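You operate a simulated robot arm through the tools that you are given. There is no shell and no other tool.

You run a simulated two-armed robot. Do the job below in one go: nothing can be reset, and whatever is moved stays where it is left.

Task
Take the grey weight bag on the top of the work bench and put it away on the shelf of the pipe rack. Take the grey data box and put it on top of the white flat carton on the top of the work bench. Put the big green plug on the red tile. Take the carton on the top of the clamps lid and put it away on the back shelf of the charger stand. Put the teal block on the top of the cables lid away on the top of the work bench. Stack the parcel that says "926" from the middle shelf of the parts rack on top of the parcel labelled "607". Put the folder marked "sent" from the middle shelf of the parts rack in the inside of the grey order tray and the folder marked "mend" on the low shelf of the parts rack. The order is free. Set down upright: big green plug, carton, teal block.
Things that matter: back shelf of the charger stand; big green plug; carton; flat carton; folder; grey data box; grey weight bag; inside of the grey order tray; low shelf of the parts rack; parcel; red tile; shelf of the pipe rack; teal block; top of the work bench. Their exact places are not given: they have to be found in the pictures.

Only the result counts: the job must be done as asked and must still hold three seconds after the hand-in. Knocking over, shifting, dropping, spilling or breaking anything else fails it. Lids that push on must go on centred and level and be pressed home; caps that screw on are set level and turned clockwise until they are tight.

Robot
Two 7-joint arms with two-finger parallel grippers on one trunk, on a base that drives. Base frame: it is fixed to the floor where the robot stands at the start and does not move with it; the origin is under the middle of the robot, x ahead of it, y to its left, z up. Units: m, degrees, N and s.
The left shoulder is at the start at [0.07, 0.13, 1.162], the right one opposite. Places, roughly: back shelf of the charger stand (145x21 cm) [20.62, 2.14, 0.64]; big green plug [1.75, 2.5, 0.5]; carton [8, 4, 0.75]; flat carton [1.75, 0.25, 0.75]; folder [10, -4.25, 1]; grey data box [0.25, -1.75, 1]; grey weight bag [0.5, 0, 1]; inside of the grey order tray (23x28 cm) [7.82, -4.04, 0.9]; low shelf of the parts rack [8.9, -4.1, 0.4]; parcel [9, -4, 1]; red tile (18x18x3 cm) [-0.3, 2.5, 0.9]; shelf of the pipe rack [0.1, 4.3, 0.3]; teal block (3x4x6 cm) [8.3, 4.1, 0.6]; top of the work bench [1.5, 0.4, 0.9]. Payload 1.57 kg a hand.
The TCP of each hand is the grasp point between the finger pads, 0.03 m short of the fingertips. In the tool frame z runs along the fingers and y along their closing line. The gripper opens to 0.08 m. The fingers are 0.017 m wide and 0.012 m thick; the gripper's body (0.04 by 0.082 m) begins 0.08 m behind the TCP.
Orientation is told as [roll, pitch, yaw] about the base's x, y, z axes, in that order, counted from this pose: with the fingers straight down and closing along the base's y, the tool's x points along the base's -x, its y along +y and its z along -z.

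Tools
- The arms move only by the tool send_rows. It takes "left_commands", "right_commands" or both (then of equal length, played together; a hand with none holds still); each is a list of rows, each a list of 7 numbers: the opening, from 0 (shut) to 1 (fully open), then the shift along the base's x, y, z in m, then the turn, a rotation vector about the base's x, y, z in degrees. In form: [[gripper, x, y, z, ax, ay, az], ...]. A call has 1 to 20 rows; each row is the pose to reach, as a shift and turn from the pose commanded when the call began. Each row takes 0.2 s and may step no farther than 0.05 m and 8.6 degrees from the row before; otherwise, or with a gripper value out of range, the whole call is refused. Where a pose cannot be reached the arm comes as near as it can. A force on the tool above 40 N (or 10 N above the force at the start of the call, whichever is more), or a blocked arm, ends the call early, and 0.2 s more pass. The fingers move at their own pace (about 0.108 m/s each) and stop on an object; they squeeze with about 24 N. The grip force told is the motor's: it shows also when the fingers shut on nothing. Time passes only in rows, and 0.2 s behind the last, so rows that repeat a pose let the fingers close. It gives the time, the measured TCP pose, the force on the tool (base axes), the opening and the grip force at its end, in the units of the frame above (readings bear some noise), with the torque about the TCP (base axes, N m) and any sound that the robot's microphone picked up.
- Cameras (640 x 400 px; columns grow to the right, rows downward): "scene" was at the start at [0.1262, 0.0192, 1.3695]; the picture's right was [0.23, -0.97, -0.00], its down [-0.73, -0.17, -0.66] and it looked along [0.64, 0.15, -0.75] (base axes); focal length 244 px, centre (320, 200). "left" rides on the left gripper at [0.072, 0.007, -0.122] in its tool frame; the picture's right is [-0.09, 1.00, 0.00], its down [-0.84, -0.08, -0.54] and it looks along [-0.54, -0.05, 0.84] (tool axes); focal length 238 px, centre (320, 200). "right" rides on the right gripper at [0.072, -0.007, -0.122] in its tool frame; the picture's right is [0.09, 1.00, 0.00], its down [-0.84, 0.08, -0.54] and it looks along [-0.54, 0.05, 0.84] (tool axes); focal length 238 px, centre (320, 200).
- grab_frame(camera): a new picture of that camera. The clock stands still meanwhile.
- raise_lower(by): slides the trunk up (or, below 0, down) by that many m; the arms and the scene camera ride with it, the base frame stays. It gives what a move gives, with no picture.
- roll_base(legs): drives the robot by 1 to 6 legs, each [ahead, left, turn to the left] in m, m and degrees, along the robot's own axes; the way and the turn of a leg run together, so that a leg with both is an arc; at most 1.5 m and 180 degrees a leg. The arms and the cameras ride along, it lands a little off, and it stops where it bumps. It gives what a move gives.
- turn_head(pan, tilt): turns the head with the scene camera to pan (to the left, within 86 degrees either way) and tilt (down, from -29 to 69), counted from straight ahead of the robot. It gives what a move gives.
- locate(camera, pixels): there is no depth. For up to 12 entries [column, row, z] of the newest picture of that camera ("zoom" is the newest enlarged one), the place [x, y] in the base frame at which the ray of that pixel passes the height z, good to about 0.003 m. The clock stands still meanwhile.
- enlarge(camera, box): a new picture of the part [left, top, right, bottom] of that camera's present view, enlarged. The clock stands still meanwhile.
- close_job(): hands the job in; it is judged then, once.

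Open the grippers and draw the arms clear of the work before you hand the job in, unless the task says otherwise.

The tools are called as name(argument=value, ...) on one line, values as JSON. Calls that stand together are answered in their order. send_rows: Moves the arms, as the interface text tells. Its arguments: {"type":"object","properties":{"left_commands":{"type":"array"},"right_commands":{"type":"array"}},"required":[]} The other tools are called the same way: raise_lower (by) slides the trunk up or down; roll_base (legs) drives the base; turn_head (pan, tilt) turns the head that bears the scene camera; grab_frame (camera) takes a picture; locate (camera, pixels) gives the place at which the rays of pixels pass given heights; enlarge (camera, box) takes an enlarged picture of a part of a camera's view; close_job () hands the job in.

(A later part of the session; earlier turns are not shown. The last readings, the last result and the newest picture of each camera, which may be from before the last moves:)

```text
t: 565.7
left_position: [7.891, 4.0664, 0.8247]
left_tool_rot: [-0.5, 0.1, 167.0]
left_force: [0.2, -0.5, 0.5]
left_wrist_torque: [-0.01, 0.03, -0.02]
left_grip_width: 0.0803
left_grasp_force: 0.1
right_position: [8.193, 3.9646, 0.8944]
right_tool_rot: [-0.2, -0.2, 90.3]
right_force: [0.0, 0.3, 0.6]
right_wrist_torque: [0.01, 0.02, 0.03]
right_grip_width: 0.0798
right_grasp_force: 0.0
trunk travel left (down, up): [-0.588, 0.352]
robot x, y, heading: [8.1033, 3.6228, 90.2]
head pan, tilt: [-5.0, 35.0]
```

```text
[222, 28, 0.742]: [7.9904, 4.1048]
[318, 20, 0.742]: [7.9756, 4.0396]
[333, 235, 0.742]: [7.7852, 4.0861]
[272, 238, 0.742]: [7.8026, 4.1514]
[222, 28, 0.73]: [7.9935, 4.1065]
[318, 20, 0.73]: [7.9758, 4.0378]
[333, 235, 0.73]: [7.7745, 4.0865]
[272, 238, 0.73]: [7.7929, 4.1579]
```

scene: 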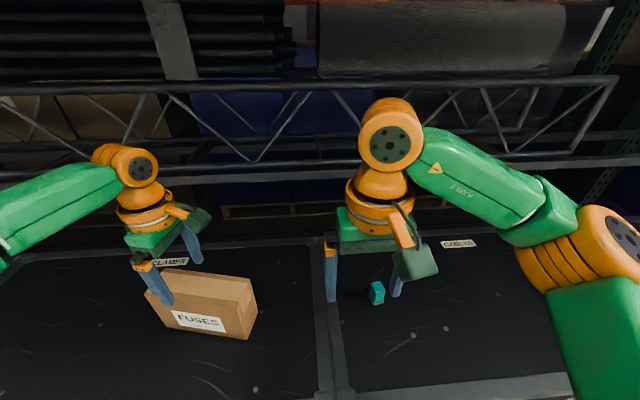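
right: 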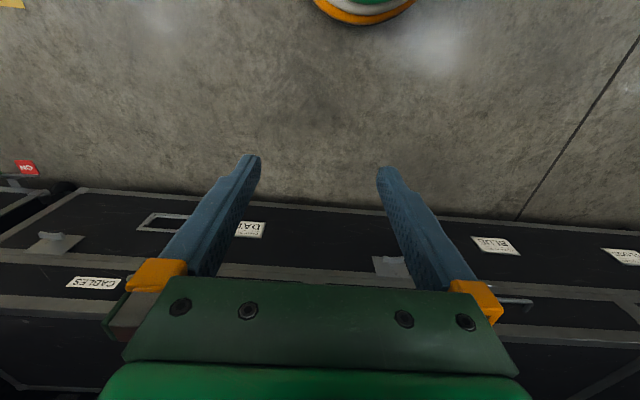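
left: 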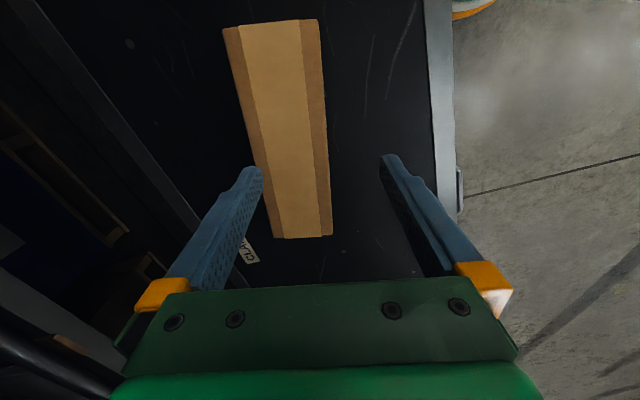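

Carton centre is (7.8885,4.0955), yaw -13.8°. I move the hand +2.9 cm in y while lowering 3.5 cm (reach improves lower down).

send_rows(left_commands=[[1, -0.001, 0.01, -0.015, 0, 0, -0.8], [1, -0.002, 0.02, -0.03, 0, 0, -0.8], [1, -0.0025, 0.029, -0.035, 0, 0, -0.8], [1, -0.0025, 0.029, -0.035, 0, 0, -0.8]])

```text
t: 566.7
left_position: [7.8825, 4.0705, 0.7926]
left_tool_rot: [-0.5, 0.2, 166.3]
left_force: [0.1, -0.1, 0.6]
left_wrist_torque: [0.02, -0.03, -0.01]
left_grip_width: 0.0799
left_grasp_force: 0.0
left hand out of reach, approached as far as the arm can: row 1, 2, 3, 4
right_position: [8.1931, 3.964, 0.8941]
right_tool_rot: [-0.2, -0.2, 90.2]
right_force: [-0.1, 0.0, -0.6]
right_wrist_torque: [0.01, 0.01, -0.03]
right_grip_width: 0.0799
right_grasp_force: 0.1
trunk travel left (down, up): [-0.588, 0.352]
robot x, y, heading: [8.1087, 3.6207, 90.3]
head pan, tilt: [-5.0, 35.0]
```

The left arm is ≈2.5 cm short. As with the other arm, turning the robot (here 25° right) brings the left shoulder closer. I raise the trunk 6 cm for clearance and turn.

raise_lower(by=0.06)

roll_base(legs=[[-0.05, 0.03, 0], [0, 0, -25]])

send_rows(left_commands=[[1, -0.04, -0.01, 0, 0, 0, 8], [1, -0.08, -0.02, 0, 0, 0, 16], [1, -0.12, -0.03, 0, 0, 0, 24], [1, -0.15, -0.035, 0, 0, 0, 25], [1, -0.18, -0.035, 0, 0, 0, 25]])

grab_frame(camera="left")

turn_head(pan=20, tilt=40)

grab_frame(camera="scene")

```text
t: 567.7
left_position: [7.8809, 4.0708, 0.8521]
left_tool_rot: [-0.4, 0.2, 166.2]
left_force: [-0.5, -0.7, 0.2]
left_wrist_torque: [-0.02, -0.03, -0.02]
left_grip_width: 0.08
left_grasp_force: 0.1
right_position: [8.1929, 3.9654, 0.9536]
right_tool_rot: [-0.2, -0.2, 90.2]
right_force: [-1.0, 0.2, -0.5]
right_wrist_torque: [-0.02, 0.01, 0.02]
right_grip_width: 0.0799
right_grasp_force: 0.1
trunk travel left (down, up): [-0.648, 0.292]
robot x, y, heading: [8.1068, 3.625, 90.1]
head pan, tilt: [-5.0, 35.0]
```

```text
t: 570.0
left_position: [8.0605, 4.0744, 0.852]
left_tool_rot: [-0.5, 0.2, 141.4]
left_force: [0.1, 0.5, -0.7]
left_wrist_torque: [-0.03, 0.01, 0.0]
left_grip_width: 0.0799
left_grasp_force: 0.0
right_position: [8.2989, 3.8474, 0.9548]
right_tool_rot: [-0.1, -0.2, 65.2]
right_force: [-1.0, -0.6, -0.3]
right_wrist_torque: [-0.04, -0.01, 0.0]
right_grip_width: 0.08
right_grasp_force: 0.0
trunk travel left (down, up): [-0.648, 0.292]
robot x, y, heading: [8.083, 3.5753, 65.3]
head pan, tilt: [-5.0, 35.0]
```

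```text
t: 571.2
left_position: [7.8792, 4.0372, 0.8526]
left_tool_rot: [-0.4, 0.2, 166.4]
left_force: [0.0, 0.2, 0.5]
left_wrist_torque: [-0.01, -0.04, -0.01]
left_grip_width: 0.0799
left_grasp_force: 0.1
right_position: [8.2981, 3.8484, 0.9543]
right_tool_rot: [-0.3, -0.2, 65.3]
right_force: [0.8, -0.7, -0.1]
right_wrist_torque: [0.01, 0.0, 0.02]
right_grip_width: 0.0803
right_grasp_force: 0.1
trunk travel left (down, up): [-0.648, 0.292]
robot x, y, heading: [8.079, 3.5751, 65.4]
head pan, tilt: [-5.0, 35.0]
```

```text
taken
```

left: 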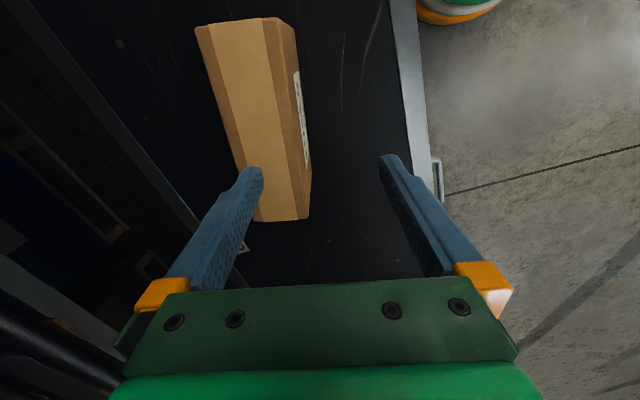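

```text
t: 572.1
left_position: [7.8789, 4.0389, 0.8534]
left_tool_rot: [-0.5, 0.1, 166.3]
left_force: [0.3, -0.1, 0.0]
left_wrist_torque: [0.02, -0.02, 0.0]
left_grip_width: 0.0801
left_grasp_force: 0.1
right_position: [8.2982, 3.848, 0.955]
right_tool_rot: [-0.2, -0.3, 65.3]
right_force: [0.4, -0.5, -0.2]
right_wrist_torque: [0.0, 0.0, 0.05]
right_grip_width: 0.0803
right_grasp_force: 0.0
trunk travel left (down, up): [-0.648, 0.292]
robot x, y, heading: [8.0835, 3.5752, 65.5]
head pan, tilt: [20.0, 40.0]
```

```text
taken
```

scene: 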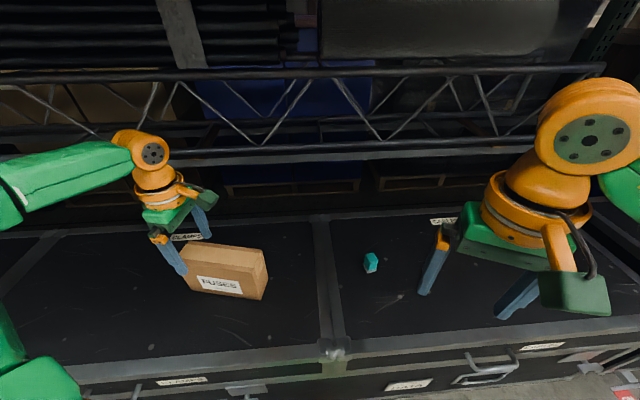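

Works: the hand is at (7.879,4.038) without strain. I move the base +5 cm in y and line up over the carton.

roll_base(legs=[[0.0455, 0.0208, 0]])

send_rows(left_commands=[[1, 0.01, 0.008, -0.02, 0, 0, 0], [1, 0.01, 0.008, -0.045, 0, 0, 0], [1, 0.01, 0.008, -0.06, 0, 0, 0], [1, 0.01, 0.008, -0.06, 0, 0, 0]])

grab_frame(camera="left")

```text
t: 573.0
left_position: [7.8798, 4.0867, 0.854]
left_tool_rot: [-0.7, 0.1, 166.4]
left_force: [0.3, 0.3, 0.2]
left_wrist_torque: [0.01, 0.01, -0.01]
left_grip_width: 0.0802
left_grasp_force: 0.1
right_position: [8.2984, 3.8951, 0.9557]
right_tool_rot: [-0.1, -0.3, 65.3]
right_force: [-1.0, 0.1, 0.9]
right_wrist_torque: [0.05, 0.02, 0.01]
right_grip_width: 0.0799
right_grasp_force: 0.0
trunk travel left (down, up): [-0.648, 0.292]
robot x, y, heading: [8.0811, 3.6209, 65.4]
head pan, tilt: [20.0, 40.0]
```

```text
t: 574.0
left_position: [7.89, 4.0964, 0.7923]
left_tool_rot: [-0.5, 0.1, 166.4]
left_force: [0.1, -0.6, 0.2]
left_wrist_torque: [0.01, 0.0, -0.01]
left_grip_width: 0.0798
left_grasp_force: 0.0
right_position: [8.2998, 3.8974, 0.9545]
right_tool_rot: [-0.3, -0.2, 65.2]
right_force: [0.0, 0.0, 0.5]
right_wrist_torque: [-0.02, 0.02, -0.02]
right_grip_width: 0.0801
right_grasp_force: 0.1
trunk travel left (down, up): [-0.648, 0.292]
robot x, y, heading: [8.0819, 3.6205, 65.3]
head pan, tilt: [20.0, 40.0]
```

```text
taken
```

left: 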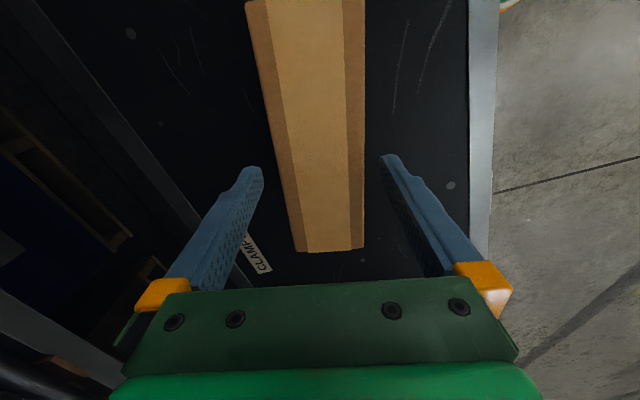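

Centred within ~1 mm and aligned. I descend to TCP z≈0.70 and close.

send_rows(left_commands=[[1, 0, -0.001, -0.03, 0, 0, 0], [1, 0, -0.001, -0.06, 0, 0, 0], [1, 0, -0.001, -0.09, 0, 0, 0], [1, 0, -0.001, -0.09, 0, 0, 0]])

grab_frame(camera="left")

```text
t: 575.0
left_position: [7.8891, 4.0948, 0.7019]
left_tool_rot: [-0.5, 0.2, 166.3]
left_force: [-1.0, -1.0, 0.8]
left_wrist_torque: [0.02, 0.01, -0.02]
left_grip_width: 0.08
left_grasp_force: 0.0
right_position: [8.2991, 3.8972, 0.9549]
right_tool_rot: [-0.2, -0.2, 65.3]
right_force: [0.4, -0.5, 0.1]
right_wrist_torque: [-0.02, 0.0, 0.0]
right_grip_width: 0.0802
right_grasp_force: 0.1
trunk travel left (down, up): [-0.648, 0.292]
robot x, y, heading: [8.0787, 3.6236, 65.1]
head pan, tilt: [20.0, 40.0]
```

```text
taken
```

left: 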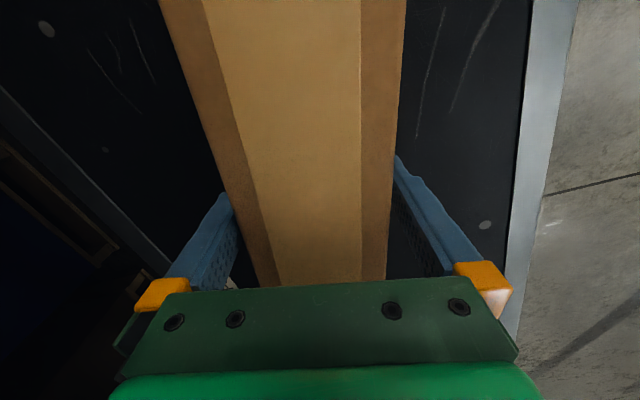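

No contact; the carton is between the fingers. I close and lift with the arm 3 cm.

send_rows(left_commands=[[0.8, 0, 0, 0, 0, 0, 0], [0.5, 0, 0, 0, 0, 0, 0], [0, 0, 0, 0, 0, 0, 0], [0, 0, 0, 0, 0, 0, 0], [0, 0, 0, 0, 0, 0, 0]])

raise_lower(by=0.04)

grab_frame(camera="scene")

```text
t: 576.2
left_position: [7.8908, 4.0951, 0.7024]
left_tool_rot: [-0.5, 0.2, 166.5]
left_force: [-0.6, 6.3, 6.7]
left_wrist_torque: [-0.06, -0.49, 0.2]
left_grip_width: 0.0701
left_grasp_force: 24.0
right_position: [8.3002, 3.8976, 0.9542]
right_tool_rot: [-0.3, -0.2, 65.4]
right_force: [-0.1, 0.3, 0.4]
right_wrist_torque: [0.0, -0.01, 0.01]
right_grip_width: 0.0798
right_grasp_force: 0.1
trunk travel left (down, up): [-0.648, 0.292]
robot x, y, heading: [8.0762, 3.625, 65.4]
head pan, tilt: [20.0, 40.0]
```

```text
t: 577.0
left_position: [7.8883, 4.096, 0.7415]
left_tool_rot: [-0.4, 0.2, 166.3]
left_force: [-1.0, -0.3, -9.9]
left_wrist_torque: [-0.03, -0.01, 0.0]
left_grip_width: 0.0699
left_grasp_force: 23.9
right_position: [8.2988, 3.8993, 0.9933]
right_tool_rot: [-0.4, -0.1, 65.2]
right_force: [-0.1, -0.8, 0.4]
right_wrist_torque: [0.01, 0.01, 0.01]
right_grip_width: 0.08
right_grasp_force: 0.0
trunk travel left (down, up): [-0.688, 0.252]
robot x, y, heading: [8.0838, 3.6216, 65.2]
head pan, tilt: [20.0, 40.0]
```

```text
taken
```

scene: 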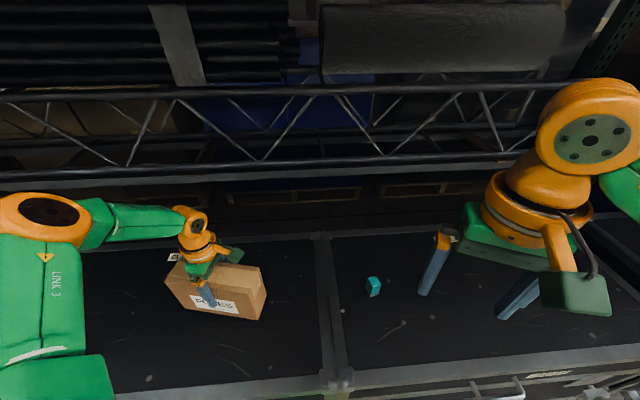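

The carton is held (≈10 N), bottom ≈8.7 cm under the TCP. For the teal block I use the right hand: raise a bit, back off slightly and turn back to heading 90.

raise_lower(by=0.08)

roll_base(legs=[[-0.08, 0, 0], [0, 0, 25]])

turn_head(pan=-15, tilt=40)

grab_frame(camera="scene")

grab_frame(camera="right")

```text
t: 578.2
left_position: [7.8882, 4.0962, 0.8209]
left_tool_rot: [-0.3, 0.2, 166.4]
left_force: [0.4, -0.7, -9.6]
left_wrist_torque: [0.03, -0.01, 0.01]
left_grip_width: 0.0698
left_grasp_force: 24.4
right_position: [8.2975, 3.8983, 1.0725]
right_tool_rot: [-0.2, -0.1, 65.3]
right_force: [-0.7, -0.2, -0.2]
right_wrist_torque: [-0.01, -0.01, -0.02]
right_grip_width: 0.08
right_grasp_force: 0.0
trunk travel left (down, up): [-0.768, 0.172]
robot x, y, heading: [8.0799, 3.6257, 65.4]
head pan, tilt: [20.0, 40.0]
```

```text
t: 580.5
left_position: [7.674, 3.8989, 0.821]
left_tool_rot: [-0.5, 0.1, -168.6]
left_force: [0.4, -0.3, -8.3]
left_wrist_torque: [-0.02, 0.01, 0.02]
left_grip_width: 0.0697
left_grasp_force: 24.2
right_position: [8.1288, 3.8943, 1.0741]
right_tool_rot: [-0.3, -0.1, 90.2]
right_force: [-0.4, -0.6, -0.1]
right_wrist_torque: [0.0, 0.01, 0.05]
right_grip_width: 0.0802
right_grasp_force: 0.0
trunk travel left (down, up): [-0.768, 0.172]
robot x, y, heading: [8.0444, 3.5531, 90.4]
head pan, tilt: [20.0, 40.0]
```

```text
t: 581.5
left_position: [7.6739, 3.8997, 0.8211]
left_tool_rot: [-0.4, 0.2, -168.6]
left_force: [0.3, 0.2, -9.2]
left_wrist_torque: [0.03, -0.02, 0.01]
left_grip_width: 0.0699
left_grasp_force: 23.6
right_position: [8.1285, 3.894, 1.0735]
right_tool_rot: [-0.3, -0.1, 90.3]
right_force: [0.1, 0.3, 0.1]
right_wrist_torque: [-0.02, -0.02, 0.0]
right_grip_width: 0.0801
right_grasp_force: 0.1
trunk travel left (down, up): [-0.768, 0.172]
robot x, y, heading: [8.045, 3.5518, 90.2]
head pan, tilt: [-15.0, 40.0]
```

```text
taken
```

scene: 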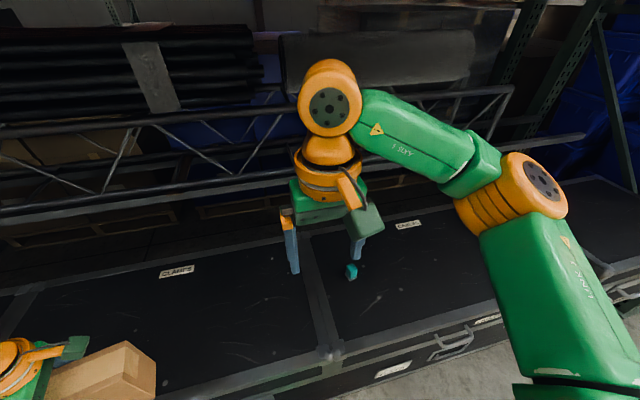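

```text
taken
```

right: 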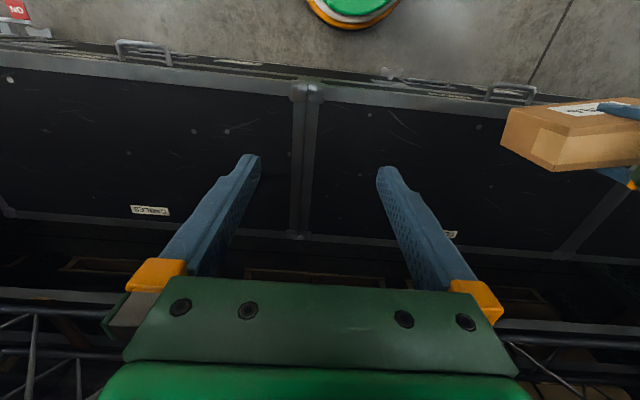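

I raise the left hand (carton) by 0.18 m relative to the trunk so it stays above lid level when I lower the trunk, then reposition the base and turn 15° left for right-arm reach.

send_rows(left_commands=[[0, 0, 0, 0.045, 0, 0, 0], [0, 0, 0, 0.09, 0, 0, 0], [0, 0, 0, 0.135, 0, 0, 0], [0, 0, 0, 0.18, 0, 0, 0], [0, 0, 0, 0.18, 0, 0, 0]])

roll_base(legs=[[0.04, -0.105, 0], [0, 0, 15]])

raise_lower(by=-0.2)

grab_frame(camera="scene")

grab_frame(camera="right")

```text
t: 582.7
left_position: [7.672, 3.8991, 1.0004]
left_tool_rot: [-0.2, 0.2, -168.6]
left_force: [-1.1, 0.0, -8.6]
left_wrist_torque: [0.01, -0.02, 0.02]
left_grip_width: 0.0698
left_grasp_force: 23.5
right_position: [8.1274, 3.8934, 1.0733]
right_tool_rot: [-0.3, -0.1, 90.3]
right_force: [-0.4, -0.9, 0.5]
right_wrist_torque: [-0.04, -0.02, 0.0]
right_grip_width: 0.08
right_grasp_force: 0.0
trunk travel left (down, up): [-0.768, 0.172]
robot x, y, heading: [8.0461, 3.5552, 90.4]
head pan, tilt: [-15.0, 40.0]
```

```text
t: 584.8
left_position: [7.701, 3.8325, 0.9999]
left_tool_rot: [-0.3, 0.1, -153.7]
left_force: [-0.3, -0.5, -8.3]
left_wrist_torque: [-0.03, -0.03, -0.02]
left_grip_width: 0.0698
left_grasp_force: 24.3
right_position: [8.1419, 3.944, 1.073]
right_tool_rot: [-0.3, -0.1, 105.3]
right_force: [0.2, 0.3, 0.0]
right_wrist_torque: [0.0, 0.02, 0.0]
right_grip_width: 0.0801
right_grasp_force: 0.1
trunk travel left (down, up): [-0.768, 0.172]
robot x, y, heading: [8.1502, 3.5927, 105.4]
head pan, tilt: [-15.0, 40.0]
```

```text
t: 587.0
left_position: [7.702, 3.832, 0.8003]
left_tool_rot: [-0.3, 0.2, -153.7]
left_force: [-0.4, -0.4, -7.9]
left_wrist_torque: [-0.03, -0.01, 0.0]
left_grip_width: 0.0698
left_grasp_force: 23.8
right_position: [8.1428, 3.9444, 0.8746]
right_tool_rot: [-0.3, -0.1, 105.4]
right_force: [-0.2, -0.3, 0.1]
right_wrist_torque: [-0.02, 0.03, 0.0]
right_grip_width: 0.0803
right_grasp_force: 0.1
trunk travel left (down, up): [-0.568, 0.372]
robot x, y, heading: [8.1507, 3.5936, 105.2]
head pan, tilt: [-15.0, 40.0]
```

```text
taken
```

scene: 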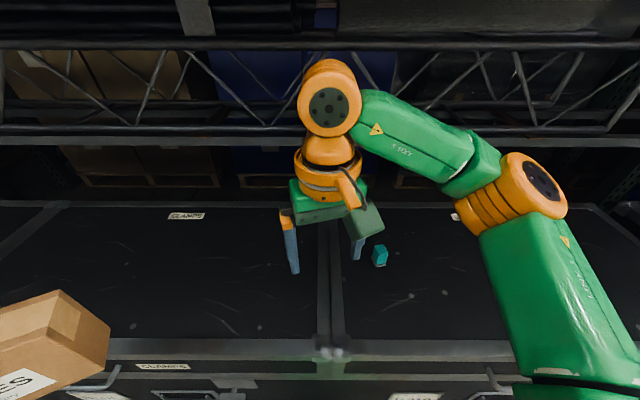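

```text
taken
```

right: 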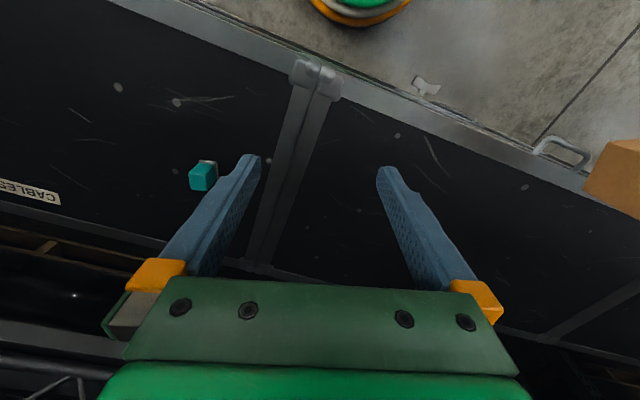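

The teal block shows at right (205,173) and scene (380,256). I enlarge and triangulate.

enlarge(camera="right", box=[160, 140, 260, 220])

locate(camera="right", pixels=[[203, 178, 0.66], [203, 178, 0.675], [203, 178, 0.69], [212, 162, 0.615]])

enlarge(camera="scene", box=[340, 220, 420, 290])

locate(camera="zoom", pixels=[[320, 200, 0.66], [320, 200, 0.615]])

```text
5.00 times, centred on (210, 180) of right
```

zoom: 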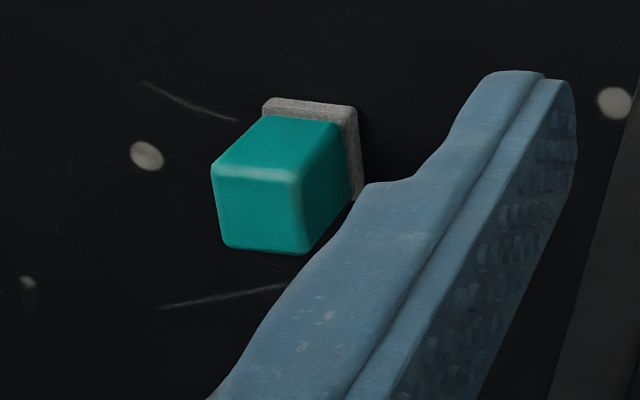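

```text
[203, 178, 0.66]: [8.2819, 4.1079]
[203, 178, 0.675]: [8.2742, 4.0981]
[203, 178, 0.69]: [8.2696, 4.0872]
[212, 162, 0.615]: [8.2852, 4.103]
```

```text
5.71 times, centred on (380, 255) of scene
```

zoom: 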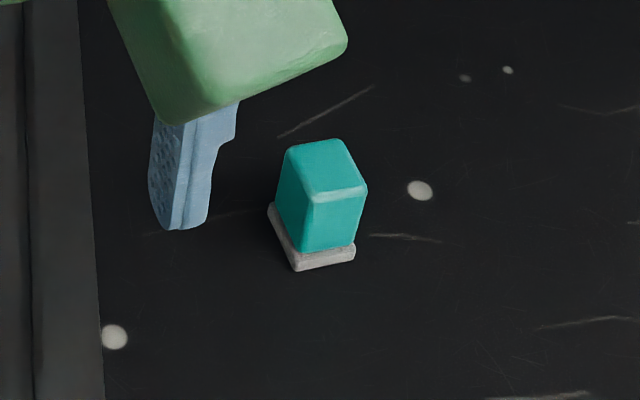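

```text
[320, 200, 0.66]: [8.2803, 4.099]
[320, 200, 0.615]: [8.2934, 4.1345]
```

enlarge(camera="right", box=[160, 140, 260, 220])

locate(camera="zoom", pixels=[[212, 172, 0.675], [300, 184, 0.675], [303, 252, 0.675], [226, 245, 0.675], [262, 100, 0.615], [358, 108, 0.615], [363, 195, 0.615], [260, 212, 0.67], [260, 212, 0.68]])

enlarge(camera="scene", box=[340, 220, 420, 290])

locate(camera="zoom", pixels=[[290, 150, 0.675], [340, 142, 0.675], [366, 188, 0.675], [306, 200, 0.675], [268, 212, 0.62], [295, 270, 0.615], [355, 262, 0.615]])

```text
5.00 times, centred on (210, 180) of right
```

zoom: 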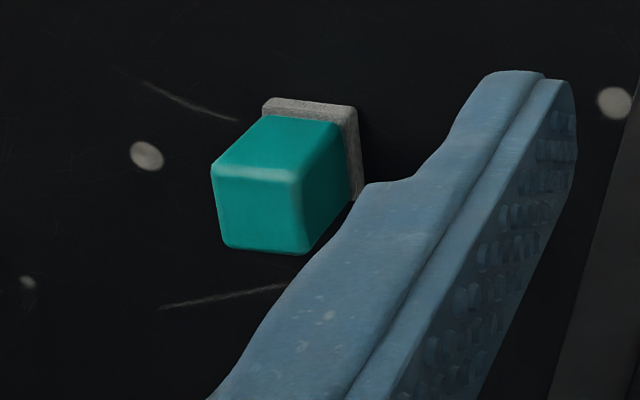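

```text
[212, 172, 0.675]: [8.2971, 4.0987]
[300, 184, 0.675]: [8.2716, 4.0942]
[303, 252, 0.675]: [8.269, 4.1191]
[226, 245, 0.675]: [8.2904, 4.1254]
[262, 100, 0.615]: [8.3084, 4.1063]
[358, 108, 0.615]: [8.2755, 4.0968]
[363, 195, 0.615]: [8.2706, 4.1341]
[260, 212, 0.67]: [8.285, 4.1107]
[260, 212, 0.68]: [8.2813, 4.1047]
```

```text
5.71 times, centred on (380, 255) of scene
```

zoom: 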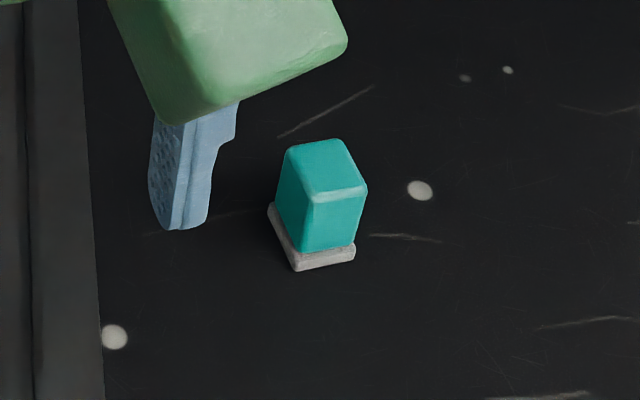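

```text
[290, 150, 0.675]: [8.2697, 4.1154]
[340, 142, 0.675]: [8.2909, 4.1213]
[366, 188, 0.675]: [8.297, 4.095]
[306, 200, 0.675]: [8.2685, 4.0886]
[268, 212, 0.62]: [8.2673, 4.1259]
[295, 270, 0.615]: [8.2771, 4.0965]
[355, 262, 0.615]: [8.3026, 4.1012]
```

Teal block centre ≈(8.282,4.107), top 0.675, yaw ≈12° (hand closing axis 15°). I move the base 2.5 cm closer and bring the right hand above the block.

roll_base(legs=[[0.0241, -0.0066, 0]])

send_rows(right_commands=[[1, 0.03, 0.03, -0.015, 0, 0, -1], [1, 0.06, 0.06, -0.03, 0, 0, -2], [1, 0.09, 0.09, -0.05, 0, 0, -3], [1, 0.12, 0.115, -0.07, 0, 0, -3], [1, 0.139, 0.138, -0.09, 0, 0, -3], [1, 0.139, 0.138, -0.09, 0, 0, -3]])

grab_frame(camera="right")

```text
t: 587.8
left_position: [7.7027, 3.8545, 0.8009]
left_tool_rot: [-0.4, 0.3, -153.6]
left_force: [0.9, 0.3, -8.7]
left_wrist_torque: [0.06, -0.01, 0.02]
left_grip_width: 0.0699
left_grasp_force: 23.9
right_position: [8.1422, 3.9684, 0.8734]
right_tool_rot: [-0.3, -0.2, 105.3]
right_force: [-0.6, 0.5, -0.4]
right_wrist_torque: [0.01, 0.01, -0.01]
right_grip_width: 0.0802
right_grasp_force: 0.0
trunk travel left (down, up): [-0.568, 0.372]
robot x, y, heading: [8.1513, 3.6167, 105.0]
head pan, tilt: [-15.0, 40.0]
```

```text
t: 589.2
left_position: [7.7016, 3.8581, 0.8009]
left_tool_rot: [-0.3, 0.2, -153.6]
left_force: [0.4, -0.1, -9.2]
left_wrist_torque: [0.0, -0.02, -0.01]
left_grip_width: 0.0701
left_grasp_force: 23.9
right_position: [8.2819, 4.107, 0.7829]
right_tool_rot: [-0.3, -0.1, 102.4]
right_force: [-0.8, -0.1, -0.5]
right_wrist_torque: [-0.03, 0.02, 0.01]
right_grip_width: 0.0802
right_grasp_force: 0.0
trunk travel left (down, up): [-0.568, 0.372]
robot x, y, heading: [8.15, 3.6196, 105.4]
head pan, tilt: [-15.0, 40.0]
```

```text
taken
```

right: 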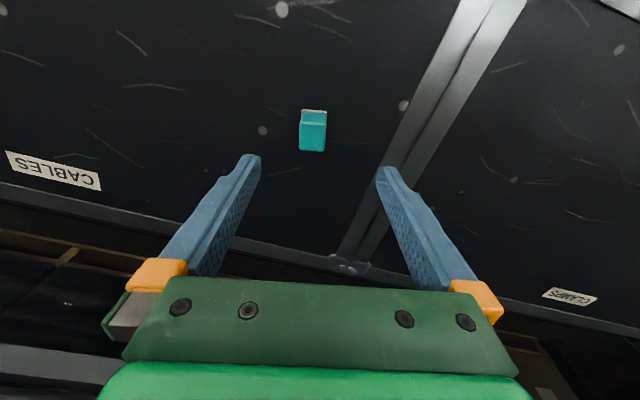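

locate(camera="right", pixels=[[313, 137, 0.675], [300, 124, 0.675], [326, 124, 0.675], [313, 110, 0.615]])

enlarge(camera="right", box=[270, 90, 360, 170])

```text
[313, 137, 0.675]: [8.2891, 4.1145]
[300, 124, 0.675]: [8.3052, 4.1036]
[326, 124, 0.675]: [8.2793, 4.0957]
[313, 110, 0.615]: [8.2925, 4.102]
```

```text
5.00 times, centred on (315, 130) of right
```

zoom: 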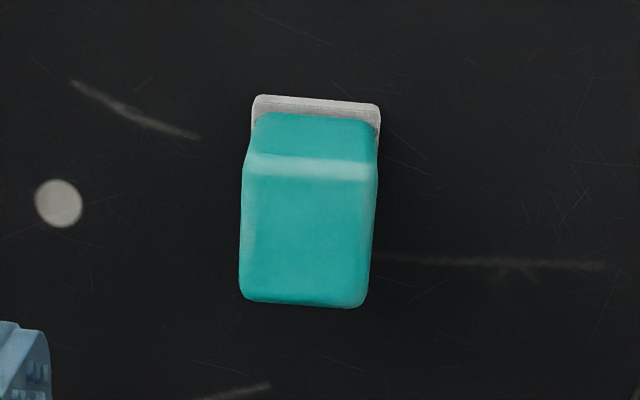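

Aligned; I shift +6.5 mm in x and y and descend to z≈0.652.

send_rows(right_commands=[[1, 0.0065, 0.0065, -0.03, 0, 0, 0], [1, 0.0065, 0.0065, -0.06, 0, 0, 0], [1, 0.0065, 0.0065, -0.09, 0, 0, 0], [1, 0.0065, 0.0065, -0.115, 0, 0, 0], [1, 0.0065, 0.0065, -0.13, 0, 0, 0], [1, 0.0065, 0.0065, -0.13, 0, 0, 0]])

grab_frame(camera="right")

```text
t: 590.6
left_position: [7.7022, 3.8564, 0.8004]
left_tool_rot: [-0.4, 0.2, -153.7]
left_force: [0.5, -0.7, -8.6]
left_wrist_torque: [0.0, 0.02, 0.02]
left_grip_width: 0.07
left_grasp_force: 24.1
right_position: [8.2869, 4.1137, 0.6526]
right_tool_rot: [-0.3, -0.1, 102.3]
right_force: [-0.2, 0.1, 0.1]
right_wrist_torque: [-0.01, -0.03, 0.03]
right_grip_width: 0.0798
right_grasp_force: 0.2
trunk travel left (down, up): [-0.568, 0.372]
robot x, y, heading: [8.1476, 3.6158, 105.5]
head pan, tilt: [-15.0, 40.0]
```

```text
taken
```

right: 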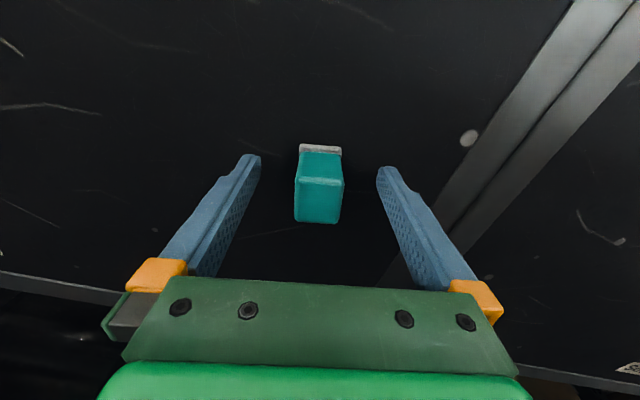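

Block is between the fingers. I close gently and lift 4 cm.

send_rows(right_commands=[[0.6, 0, 0, 0, 0, 0, 0], [0.4, 0, 0, 0, 0, 0, 0], [0.2, 0, 0, 0, 0, 0, 0], [0, 0, 0, 0, 0, 0, 0], [0, 0, 0, 0, 0, 0, 0], [0, 0, 0, 0, 0, 0, 0]])

send_rows(right_commands=[[0, 0, 0, 0.02, 0, 0, 0], [0, 0, 0, 0.05, 0, 0, 0], [0, 0, 0, 0.05, 0, 0, 0]])

grab_frame(camera="right")

```text
t: 592.0
left_position: [7.7015, 3.8571, 0.7993]
left_tool_rot: [-0.3, 0.1, -153.5]
left_force: [-1.0, 0.1, -9.2]
left_wrist_torque: [0.03, -0.01, -0.01]
left_grip_width: 0.07
left_grasp_force: 24.0
right_position: [8.2859, 4.1136, 0.6539]
right_tool_rot: [-0.3, -0.2, 102.3]
right_force: [0.5, 0.6, 0.2]
right_wrist_torque: [-0.02, -0.03, 0.01]
right_grip_width: 0.0272
right_grasp_force: 24.1
trunk travel left (down, up): [-0.568, 0.372]
robot x, y, heading: [8.1506, 3.6174, 105.4]
head pan, tilt: [-15.0, 40.0]
```

```text
t: 592.8
left_position: [7.7016, 3.856, 0.8006]
left_tool_rot: [-0.3, 0.3, -153.6]
left_force: [-0.1, -0.1, -8.2]
left_wrist_torque: [0.03, -0.01, 0.0]
left_grip_width: 0.0701
left_grasp_force: 23.8
right_position: [8.2875, 4.113, 0.7034]
right_tool_rot: [-0.3, -0.2, 102.3]
right_force: [-1.0, 0.1, -0.3]
right_wrist_torque: [0.0, 0.01, 0.01]
right_grip_width: 0.0273
right_grasp_force: 24.0
trunk travel left (down, up): [-0.568, 0.372]
robot x, y, heading: [8.1465, 3.615, 105.3]
head pan, tilt: [-15.0, 40.0]
```

```text
taken
```

right: 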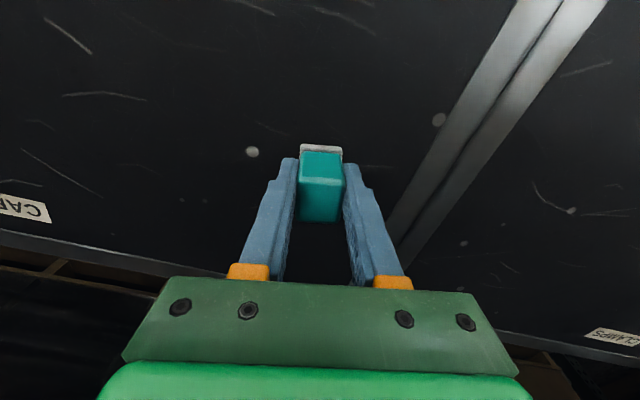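

The teal block is held. I raise the trunk, back away from the cases, turn to face +x and look down the hall toward the charger stand.

raise_lower(by=0.2)

roll_base(legs=[[-0.75, 0, 0], [0, 0, -105.3]])

turn_head(pan=0, tilt=12)

grab_frame(camera="scene")

```text
t: 595.0
left_position: [7.7015, 3.8571, 1.0005]
left_tool_rot: [-0.3, 0.2, -153.6]
left_force: [-0.1, 0.9, -9.2]
left_wrist_torque: [0.0, -0.03, -0.03]
left_grip_width: 0.0699
left_grasp_force: 23.9
right_position: [8.2881, 4.1134, 0.905]
right_tool_rot: [-0.3, -0.1, 102.3]
right_force: [-0.2, -0.6, -0.1]
right_wrist_torque: [0.03, 0.01, -0.01]
right_grip_width: 0.027
right_grasp_force: 23.7
trunk travel left (down, up): [-0.768, 0.172]
robot x, y, heading: [8.1508, 3.6191, 105.2]
head pan, tilt: [-15.0, 40.0]
```

```text
t: 603.4
left_position: [8.6971, 3.2721, 0.9995]
left_tool_rot: [-0.3, 0.2, 101.0]
left_force: [0.9, -0.3, -9.2]
left_wrist_torque: [-0.04, 0.02, 0.01]
left_grip_width: 0.0699
left_grasp_force: 24.5
right_position: [8.7912, 2.6398, 0.9035]
right_tool_rot: [-0.3, -0.2, -2.9]
right_force: [0.2, 0.1, -0.7]
right_wrist_torque: [-0.01, 0.03, 0.01]
right_grip_width: 0.0275
right_grasp_force: 23.9
trunk travel left (down, up): [-0.768, 0.172]
robot x, y, heading: [8.3451, 2.9043, -0.2]
head pan, tilt: [-15.0, 40.0]
```

```text
t: 604.4
left_position: [8.6971, 3.2735, 1.0006]
left_tool_rot: [-0.3, 0.2, 101.1]
left_force: [-0.2, 0.0, -8.7]
left_wrist_torque: [-0.03, 0.0, 0.01]
left_grip_width: 0.0695
left_grasp_force: 24.4
right_position: [8.7901, 2.6392, 0.9025]
right_tool_rot: [-0.2, -0.1, -2.9]
right_force: [1.0, -0.2, -1.6]
right_wrist_torque: [0.04, -0.02, 0.01]
right_grip_width: 0.0274
right_grasp_force: 23.6
trunk travel left (down, up): [-0.768, 0.172]
robot x, y, heading: [8.3437, 2.9036, -0.0]
head pan, tilt: [0.0, 12.0]
```

```text
taken
```

scene: 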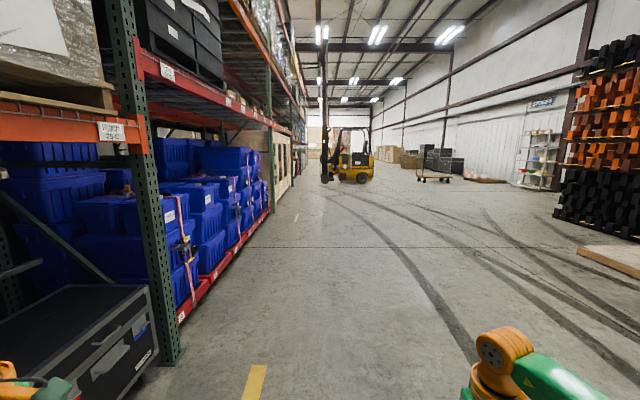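

The forklift is ahead near (350,160). I sidestep right to y≈2.2 and drive 7 m ahead, then look again.

roll_base(legs=[[0, -0.75, 0], [1.5, 0, 0], [1.5, 0, 0], [1.5, 0, 0], [1.5, 0, 0], [1.0, 0, 0]])

grab_frame(camera="scene")

```text
t: 641.3
left_position: [15.6831, 2.5236, 1.0007]
left_tool_rot: [-0.2, 0.2, 101.5]
left_force: [0.6, 0.7, -8.2]
left_wrist_torque: [-0.03, 0.0, -0.01]
left_grip_width: 0.0701
left_grasp_force: 23.2
right_position: [15.7814, 1.8905, 0.9043]
right_tool_rot: [-0.3, -0.1, -2.5]
right_force: [-0.6, 0.4, -0.1]
right_wrist_torque: [-0.04, 0.01, 0.0]
right_grip_width: 0.0274
right_grasp_force: 24.2
trunk travel left (down, up): [-0.768, 0.172]
robot x, y, heading: [15.3376, 2.1505, 0.3]
head pan, tilt: [0.0, 12.0]
```

```text
taken
```

scene: 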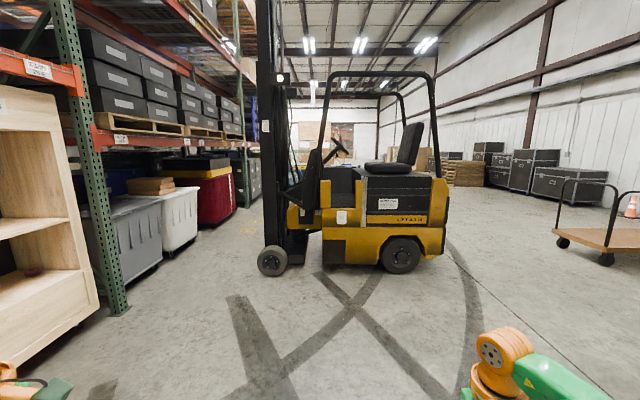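

The forklift blocks the direct way. I locate its extents and the cart on the right.

locate(camera="scene", pixels=[[272, 276, 0], [402, 272, 0], [447, 257, 0], [322, 265, 0], [128, 313, 0], [562, 246, 0], [607, 262, 0], [160, 262, 0], [255, 210, 0]])

enlarge(camera="scene", box=[220, 60, 460, 280])

```text
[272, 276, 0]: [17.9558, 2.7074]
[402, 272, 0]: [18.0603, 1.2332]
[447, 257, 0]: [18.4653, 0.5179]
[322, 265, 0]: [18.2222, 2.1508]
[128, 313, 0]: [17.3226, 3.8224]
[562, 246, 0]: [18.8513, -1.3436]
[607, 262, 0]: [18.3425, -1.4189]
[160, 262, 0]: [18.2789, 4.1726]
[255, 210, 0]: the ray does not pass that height
```

```text
1.82 times, centred on (340, 170) of scene
```

zoom: 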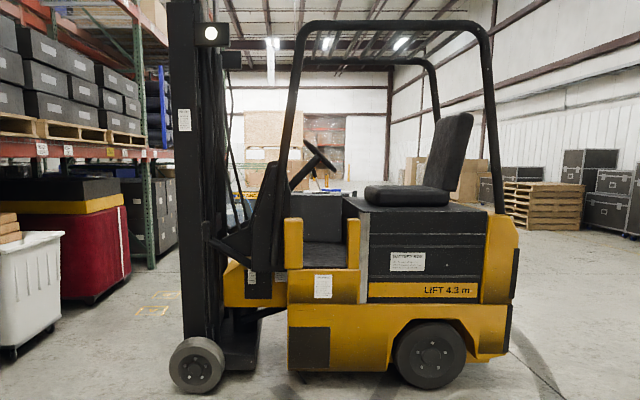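

The forklift spans x≈17.9–19.1, y≈0.5–2.8. I go around its south end along y≈-0.4 and then look for the charger stand.

roll_base(legs=[[0.6, -1.3, 0], [0.5, -1.25, 0], [1.5, 0, 0], [1.5, 0, 0]])

turn_head(pan=45, tilt=15)

grab_frame(camera="scene")

```text
t: 668.8
left_position: [19.8242, 0.0358, 0.9993]
left_tool_rot: [-0.3, 0.1, 102.0]
left_force: [-0.3, -0.6, -8.9]
left_wrist_torque: [-0.03, -0.01, -0.03]
left_grip_width: 0.0702
left_grasp_force: 24.0
right_position: [19.9277, -0.5952, 0.9049]
right_tool_rot: [-0.3, 0.0, -2.1]
right_force: [0.3, 0.0, -1.6]
right_wrist_torque: [0.02, -0.03, 0.01]
right_grip_width: 0.0272
right_grasp_force: 23.5
trunk travel left (down, up): [-0.768, 0.172]
robot x, y, heading: [19.4784, -0.3351, 0.9]
head pan, tilt: [0.0, 12.0]
```

```text
t: 669.9
left_position: [19.8254, 0.0364, 0.9993]
left_tool_rot: [-0.3, 0.2, 102.0]
left_force: [0.1, 0.1, -7.9]
left_wrist_torque: [-0.06, 0.02, 0.0]
left_grip_width: 0.0699
left_grasp_force: 23.9
right_position: [19.9278, -0.5962, 0.9034]
right_tool_rot: [-0.4, -0.1, -2.0]
right_force: [0.7, 0.4, -0.8]
right_wrist_torque: [0.0, 0.0, -0.04]
right_grip_width: 0.0274
right_grasp_force: 23.8
trunk travel left (down, up): [-0.768, 0.172]
robot x, y, heading: [19.4812, -0.3379, 1.2]
head pan, tilt: [45.0, 15.0]
```

```text
taken
```

scene: 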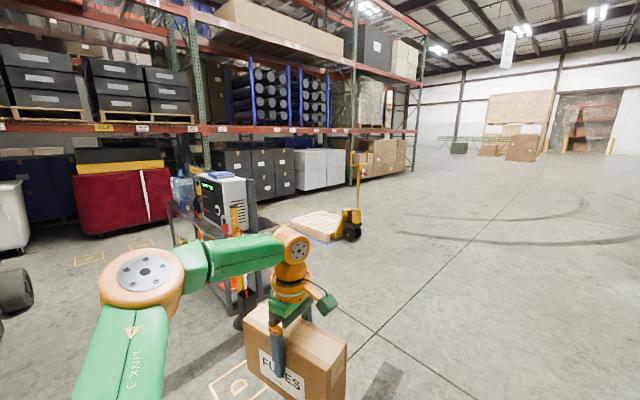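

The charger stand is visible around (225,215) behind my left arm. I enlarge it.

enlarge(camera="scene", box=[150, 140, 290, 330])

locate(camera="scene", pixels=[[214, 300, 0], [250, 320, 0], [237, 325, 0], [173, 245, 0], [205, 262, 0]])

```text
2.11 times, centred on (220, 235) of scene
```

zoom: 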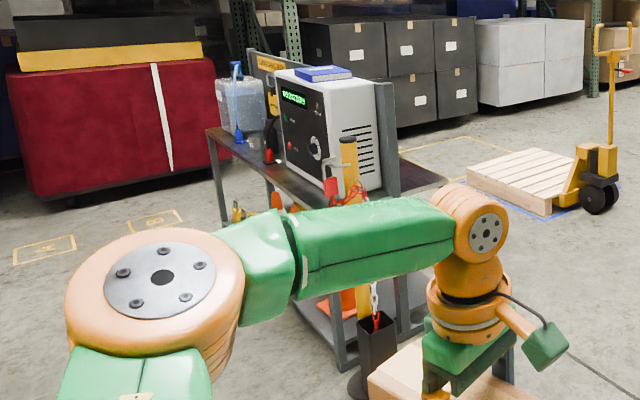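

```text
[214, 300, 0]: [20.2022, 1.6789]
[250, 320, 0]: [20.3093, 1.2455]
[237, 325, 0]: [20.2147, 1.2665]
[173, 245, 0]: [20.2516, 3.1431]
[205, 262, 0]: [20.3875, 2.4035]
```

The stand runs along y (≈1.2–2.9) at x≈20.2–20.7; its back shelf is on the far (+x) side. I drive to x≈21.5 and turn to look at it from the back.

roll_base(legs=[[1.5, 0, 0], [0.6, 0, 0], [0, 0, 90]])

turn_head(pan=30, tilt=20)

grab_frame(camera="scene")

```text
t: 684.1
left_position: [21.2012, 0.0418, 1.0002]
left_tool_rot: [-0.2, 0.3, -168.5]
left_force: [-0.3, 0.9, -9.3]
left_wrist_torque: [-0.01, -0.04, 0.0]
left_grip_width: 0.0702
left_grasp_force: 24.3
right_position: [21.8325, 0.1408, 0.902]
right_tool_rot: [-0.3, -0.1, 87.4]
right_force: [0.1, -0.1, -1.0]
right_wrist_torque: [0.0, -0.01, 0.01]
right_grip_width: 0.0273
right_grasp_force: 24.0
trunk travel left (down, up): [-0.768, 0.172]
robot x, y, heading: [21.569, -0.3024, 90.4]
head pan, tilt: [45.0, 15.0]
```

```text
t: 684.9
left_position: [21.201, 0.0425, 0.9991]
left_tool_rot: [-0.3, 0.1, -168.5]
left_force: [-0.6, 0.3, -9.0]
left_wrist_torque: [0.01, -0.01, -0.01]
left_grip_width: 0.0697
left_grasp_force: 24.0
right_position: [21.8317, 0.1414, 0.9031]
right_tool_rot: [-0.4, -0.1, 87.5]
right_force: [0.8, -0.2, -0.1]
right_wrist_torque: [-0.01, -0.02, -0.03]
right_grip_width: 0.0272
right_grasp_force: 24.0
trunk travel left (down, up): [-0.768, 0.172]
robot x, y, heading: [21.5714, -0.3058, 90.3]
head pan, tilt: [30.0, 20.0]
```

```text
taken
```

scene: 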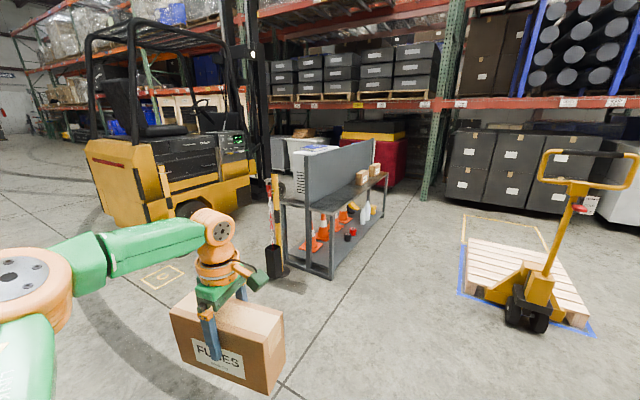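

The back shelf is on this side (around (355,190)) with two small cartons at its far end. I locate it and the pallet jack.

enlarge(camera="scene", box=[270, 120, 420, 290])

locate(camera="scene", pixels=[[331, 278, 0], [384, 220, 0], [332, 212, 0.64], [388, 177, 0.64], [460, 295, 0], [590, 330, 0], [463, 240, 0], [505, 325, 0]])

```text
2.35 times, centred on (345, 205) of scene
```

zoom: 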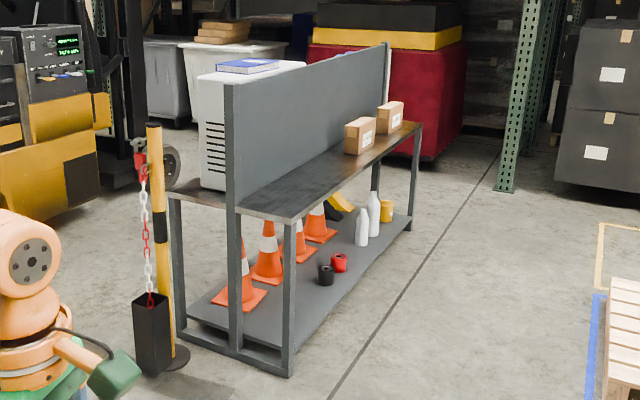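

```text
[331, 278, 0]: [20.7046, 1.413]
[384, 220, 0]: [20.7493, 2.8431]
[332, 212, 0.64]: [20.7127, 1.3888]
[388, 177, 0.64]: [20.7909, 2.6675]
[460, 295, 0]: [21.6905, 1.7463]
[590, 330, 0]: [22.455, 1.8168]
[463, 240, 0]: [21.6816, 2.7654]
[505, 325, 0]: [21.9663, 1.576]
```

The stand's back edge is x≈20.72, y 1.41–2.84; the back shelf (z≈0.64) is free for y≈1.45–2.3. I go to (21.17,0.5), turn to face -x, and sidestep along it.

roll_base(legs=[[0.8, 0.4, 0], [0, 0, 90], [0, -0.9, 0]])

turn_head(pan=-10, tilt=35)

grab_frame(camera="scene")

```text
t: 697.8
left_position: [20.8125, 1.0263, 1.0005]
left_tool_rot: [-0.3, 0.2, -78.4]
left_force: [0.1, -0.2, -8.8]
left_wrist_torque: [0.06, -0.01, -0.02]
left_grip_width: 0.0702
left_grasp_force: 23.8
right_position: [20.7141, 1.659, 0.9043]
right_tool_rot: [-0.3, -0.1, 177.6]
right_force: [-0.6, -0.2, -0.4]
right_wrist_torque: [-0.01, -0.01, -0.01]
right_grip_width: 0.0274
right_grasp_force: 23.9
trunk travel left (down, up): [-0.768, 0.172]
robot x, y, heading: [21.1616, 1.3989, -179.7]
head pan, tilt: [30.0, 20.0]
```

```text
t: 698.9
left_position: [20.8146, 1.0258, 0.9994]
left_tool_rot: [-0.3, 0.1, -78.5]
left_force: [-0.1, -0.7, -9.2]
left_wrist_torque: [0.02, 0.03, 0.02]
left_grip_width: 0.0698
left_grasp_force: 24.1
right_position: [20.7145, 1.659, 0.9023]
right_tool_rot: [-0.3, -0.2, 177.6]
right_force: [-0.5, 0.2, -2.0]
right_wrist_torque: [-0.01, -0.01, 0.03]
right_grip_width: 0.0272
right_grasp_force: 24.1
trunk travel left (down, up): [-0.768, 0.172]
robot x, y, heading: [21.1615, 1.4013, -179.7]
head pan, tilt: [-10.0, 35.0]
```

```text
taken
```

scene: 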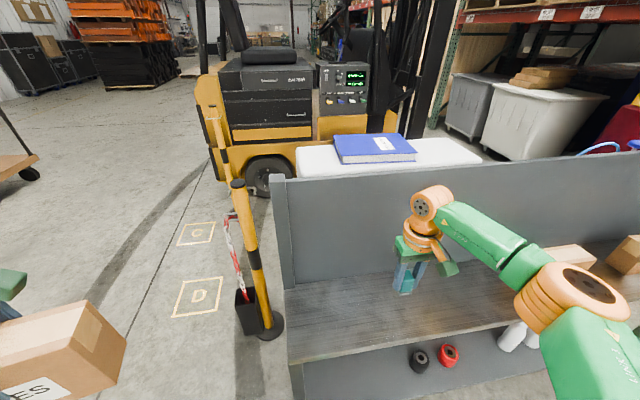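

I measure the shelf: near edge (300,358)/(500,328), panel foot line (300,283)/(500,255).

locate(camera="scene", pixels=[[292, 356, 0.64], [500, 327, 0.64], [288, 284, 0.64], [380, 276, 0.64], [292, 356, 0.6], [500, 327, 0.6], [290, 178, 1.0], [460, 166, 1.0], [290, 178, 1.05]])

raise_lower(by=-0.15)

grab_frame(camera="scene")

```text
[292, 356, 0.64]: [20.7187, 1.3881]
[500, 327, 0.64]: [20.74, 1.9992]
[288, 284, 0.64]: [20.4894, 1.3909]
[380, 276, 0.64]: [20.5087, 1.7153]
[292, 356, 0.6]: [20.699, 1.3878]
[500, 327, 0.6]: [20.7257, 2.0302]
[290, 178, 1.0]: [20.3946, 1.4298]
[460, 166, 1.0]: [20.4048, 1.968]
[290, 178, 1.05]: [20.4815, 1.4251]
```

```text
t: 700.6
left_position: [20.8135, 1.0274, 0.8512]
left_tool_rot: [-0.4, 0.2, -78.4]
left_force: [-0.2, -0.6, -8.6]
left_wrist_torque: [0.06, 0.01, -0.03]
left_grip_width: 0.0702
left_grasp_force: 24.5
right_position: [20.714, 1.6602, 0.7541]
right_tool_rot: [-0.3, -0.1, 177.5]
right_force: [0.5, -0.6, 0.3]
right_wrist_torque: [0.0, 0.0, 0.01]
right_grip_width: 0.0272
right_grasp_force: 23.6
trunk travel left (down, up): [-0.618, 0.322]
robot x, y, heading: [21.1623, 1.4017, -179.6]
head pan, tilt: [-10.0, 35.0]
```

```text
taken
```

scene: 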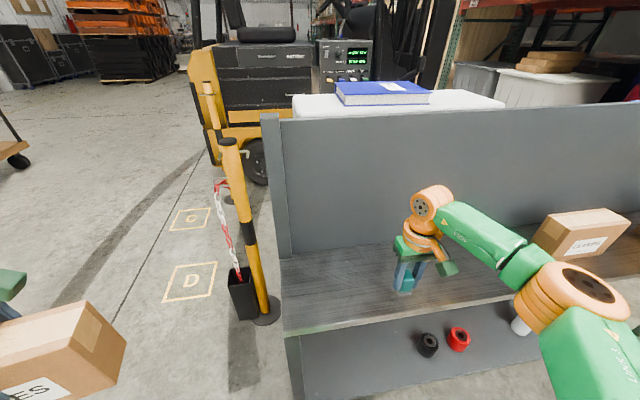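

locate(camera="scene", pixels=[[287, 328, 0.64], [287, 328, 0.62], [287, 328, 0.66], [283, 259, 0.64], [283, 259, 0.62], [283, 259, 0.66], [500, 300, 0.64], [533, 240, 0.66], [577, 258, 0.64], [626, 238, 0.64]])

```text
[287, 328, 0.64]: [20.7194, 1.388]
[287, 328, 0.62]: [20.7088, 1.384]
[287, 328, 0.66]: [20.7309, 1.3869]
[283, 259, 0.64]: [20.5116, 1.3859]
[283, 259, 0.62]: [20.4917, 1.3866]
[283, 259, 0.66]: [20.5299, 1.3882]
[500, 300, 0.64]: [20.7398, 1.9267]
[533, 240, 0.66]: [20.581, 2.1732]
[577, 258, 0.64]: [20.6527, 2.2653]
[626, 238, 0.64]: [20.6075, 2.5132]
```

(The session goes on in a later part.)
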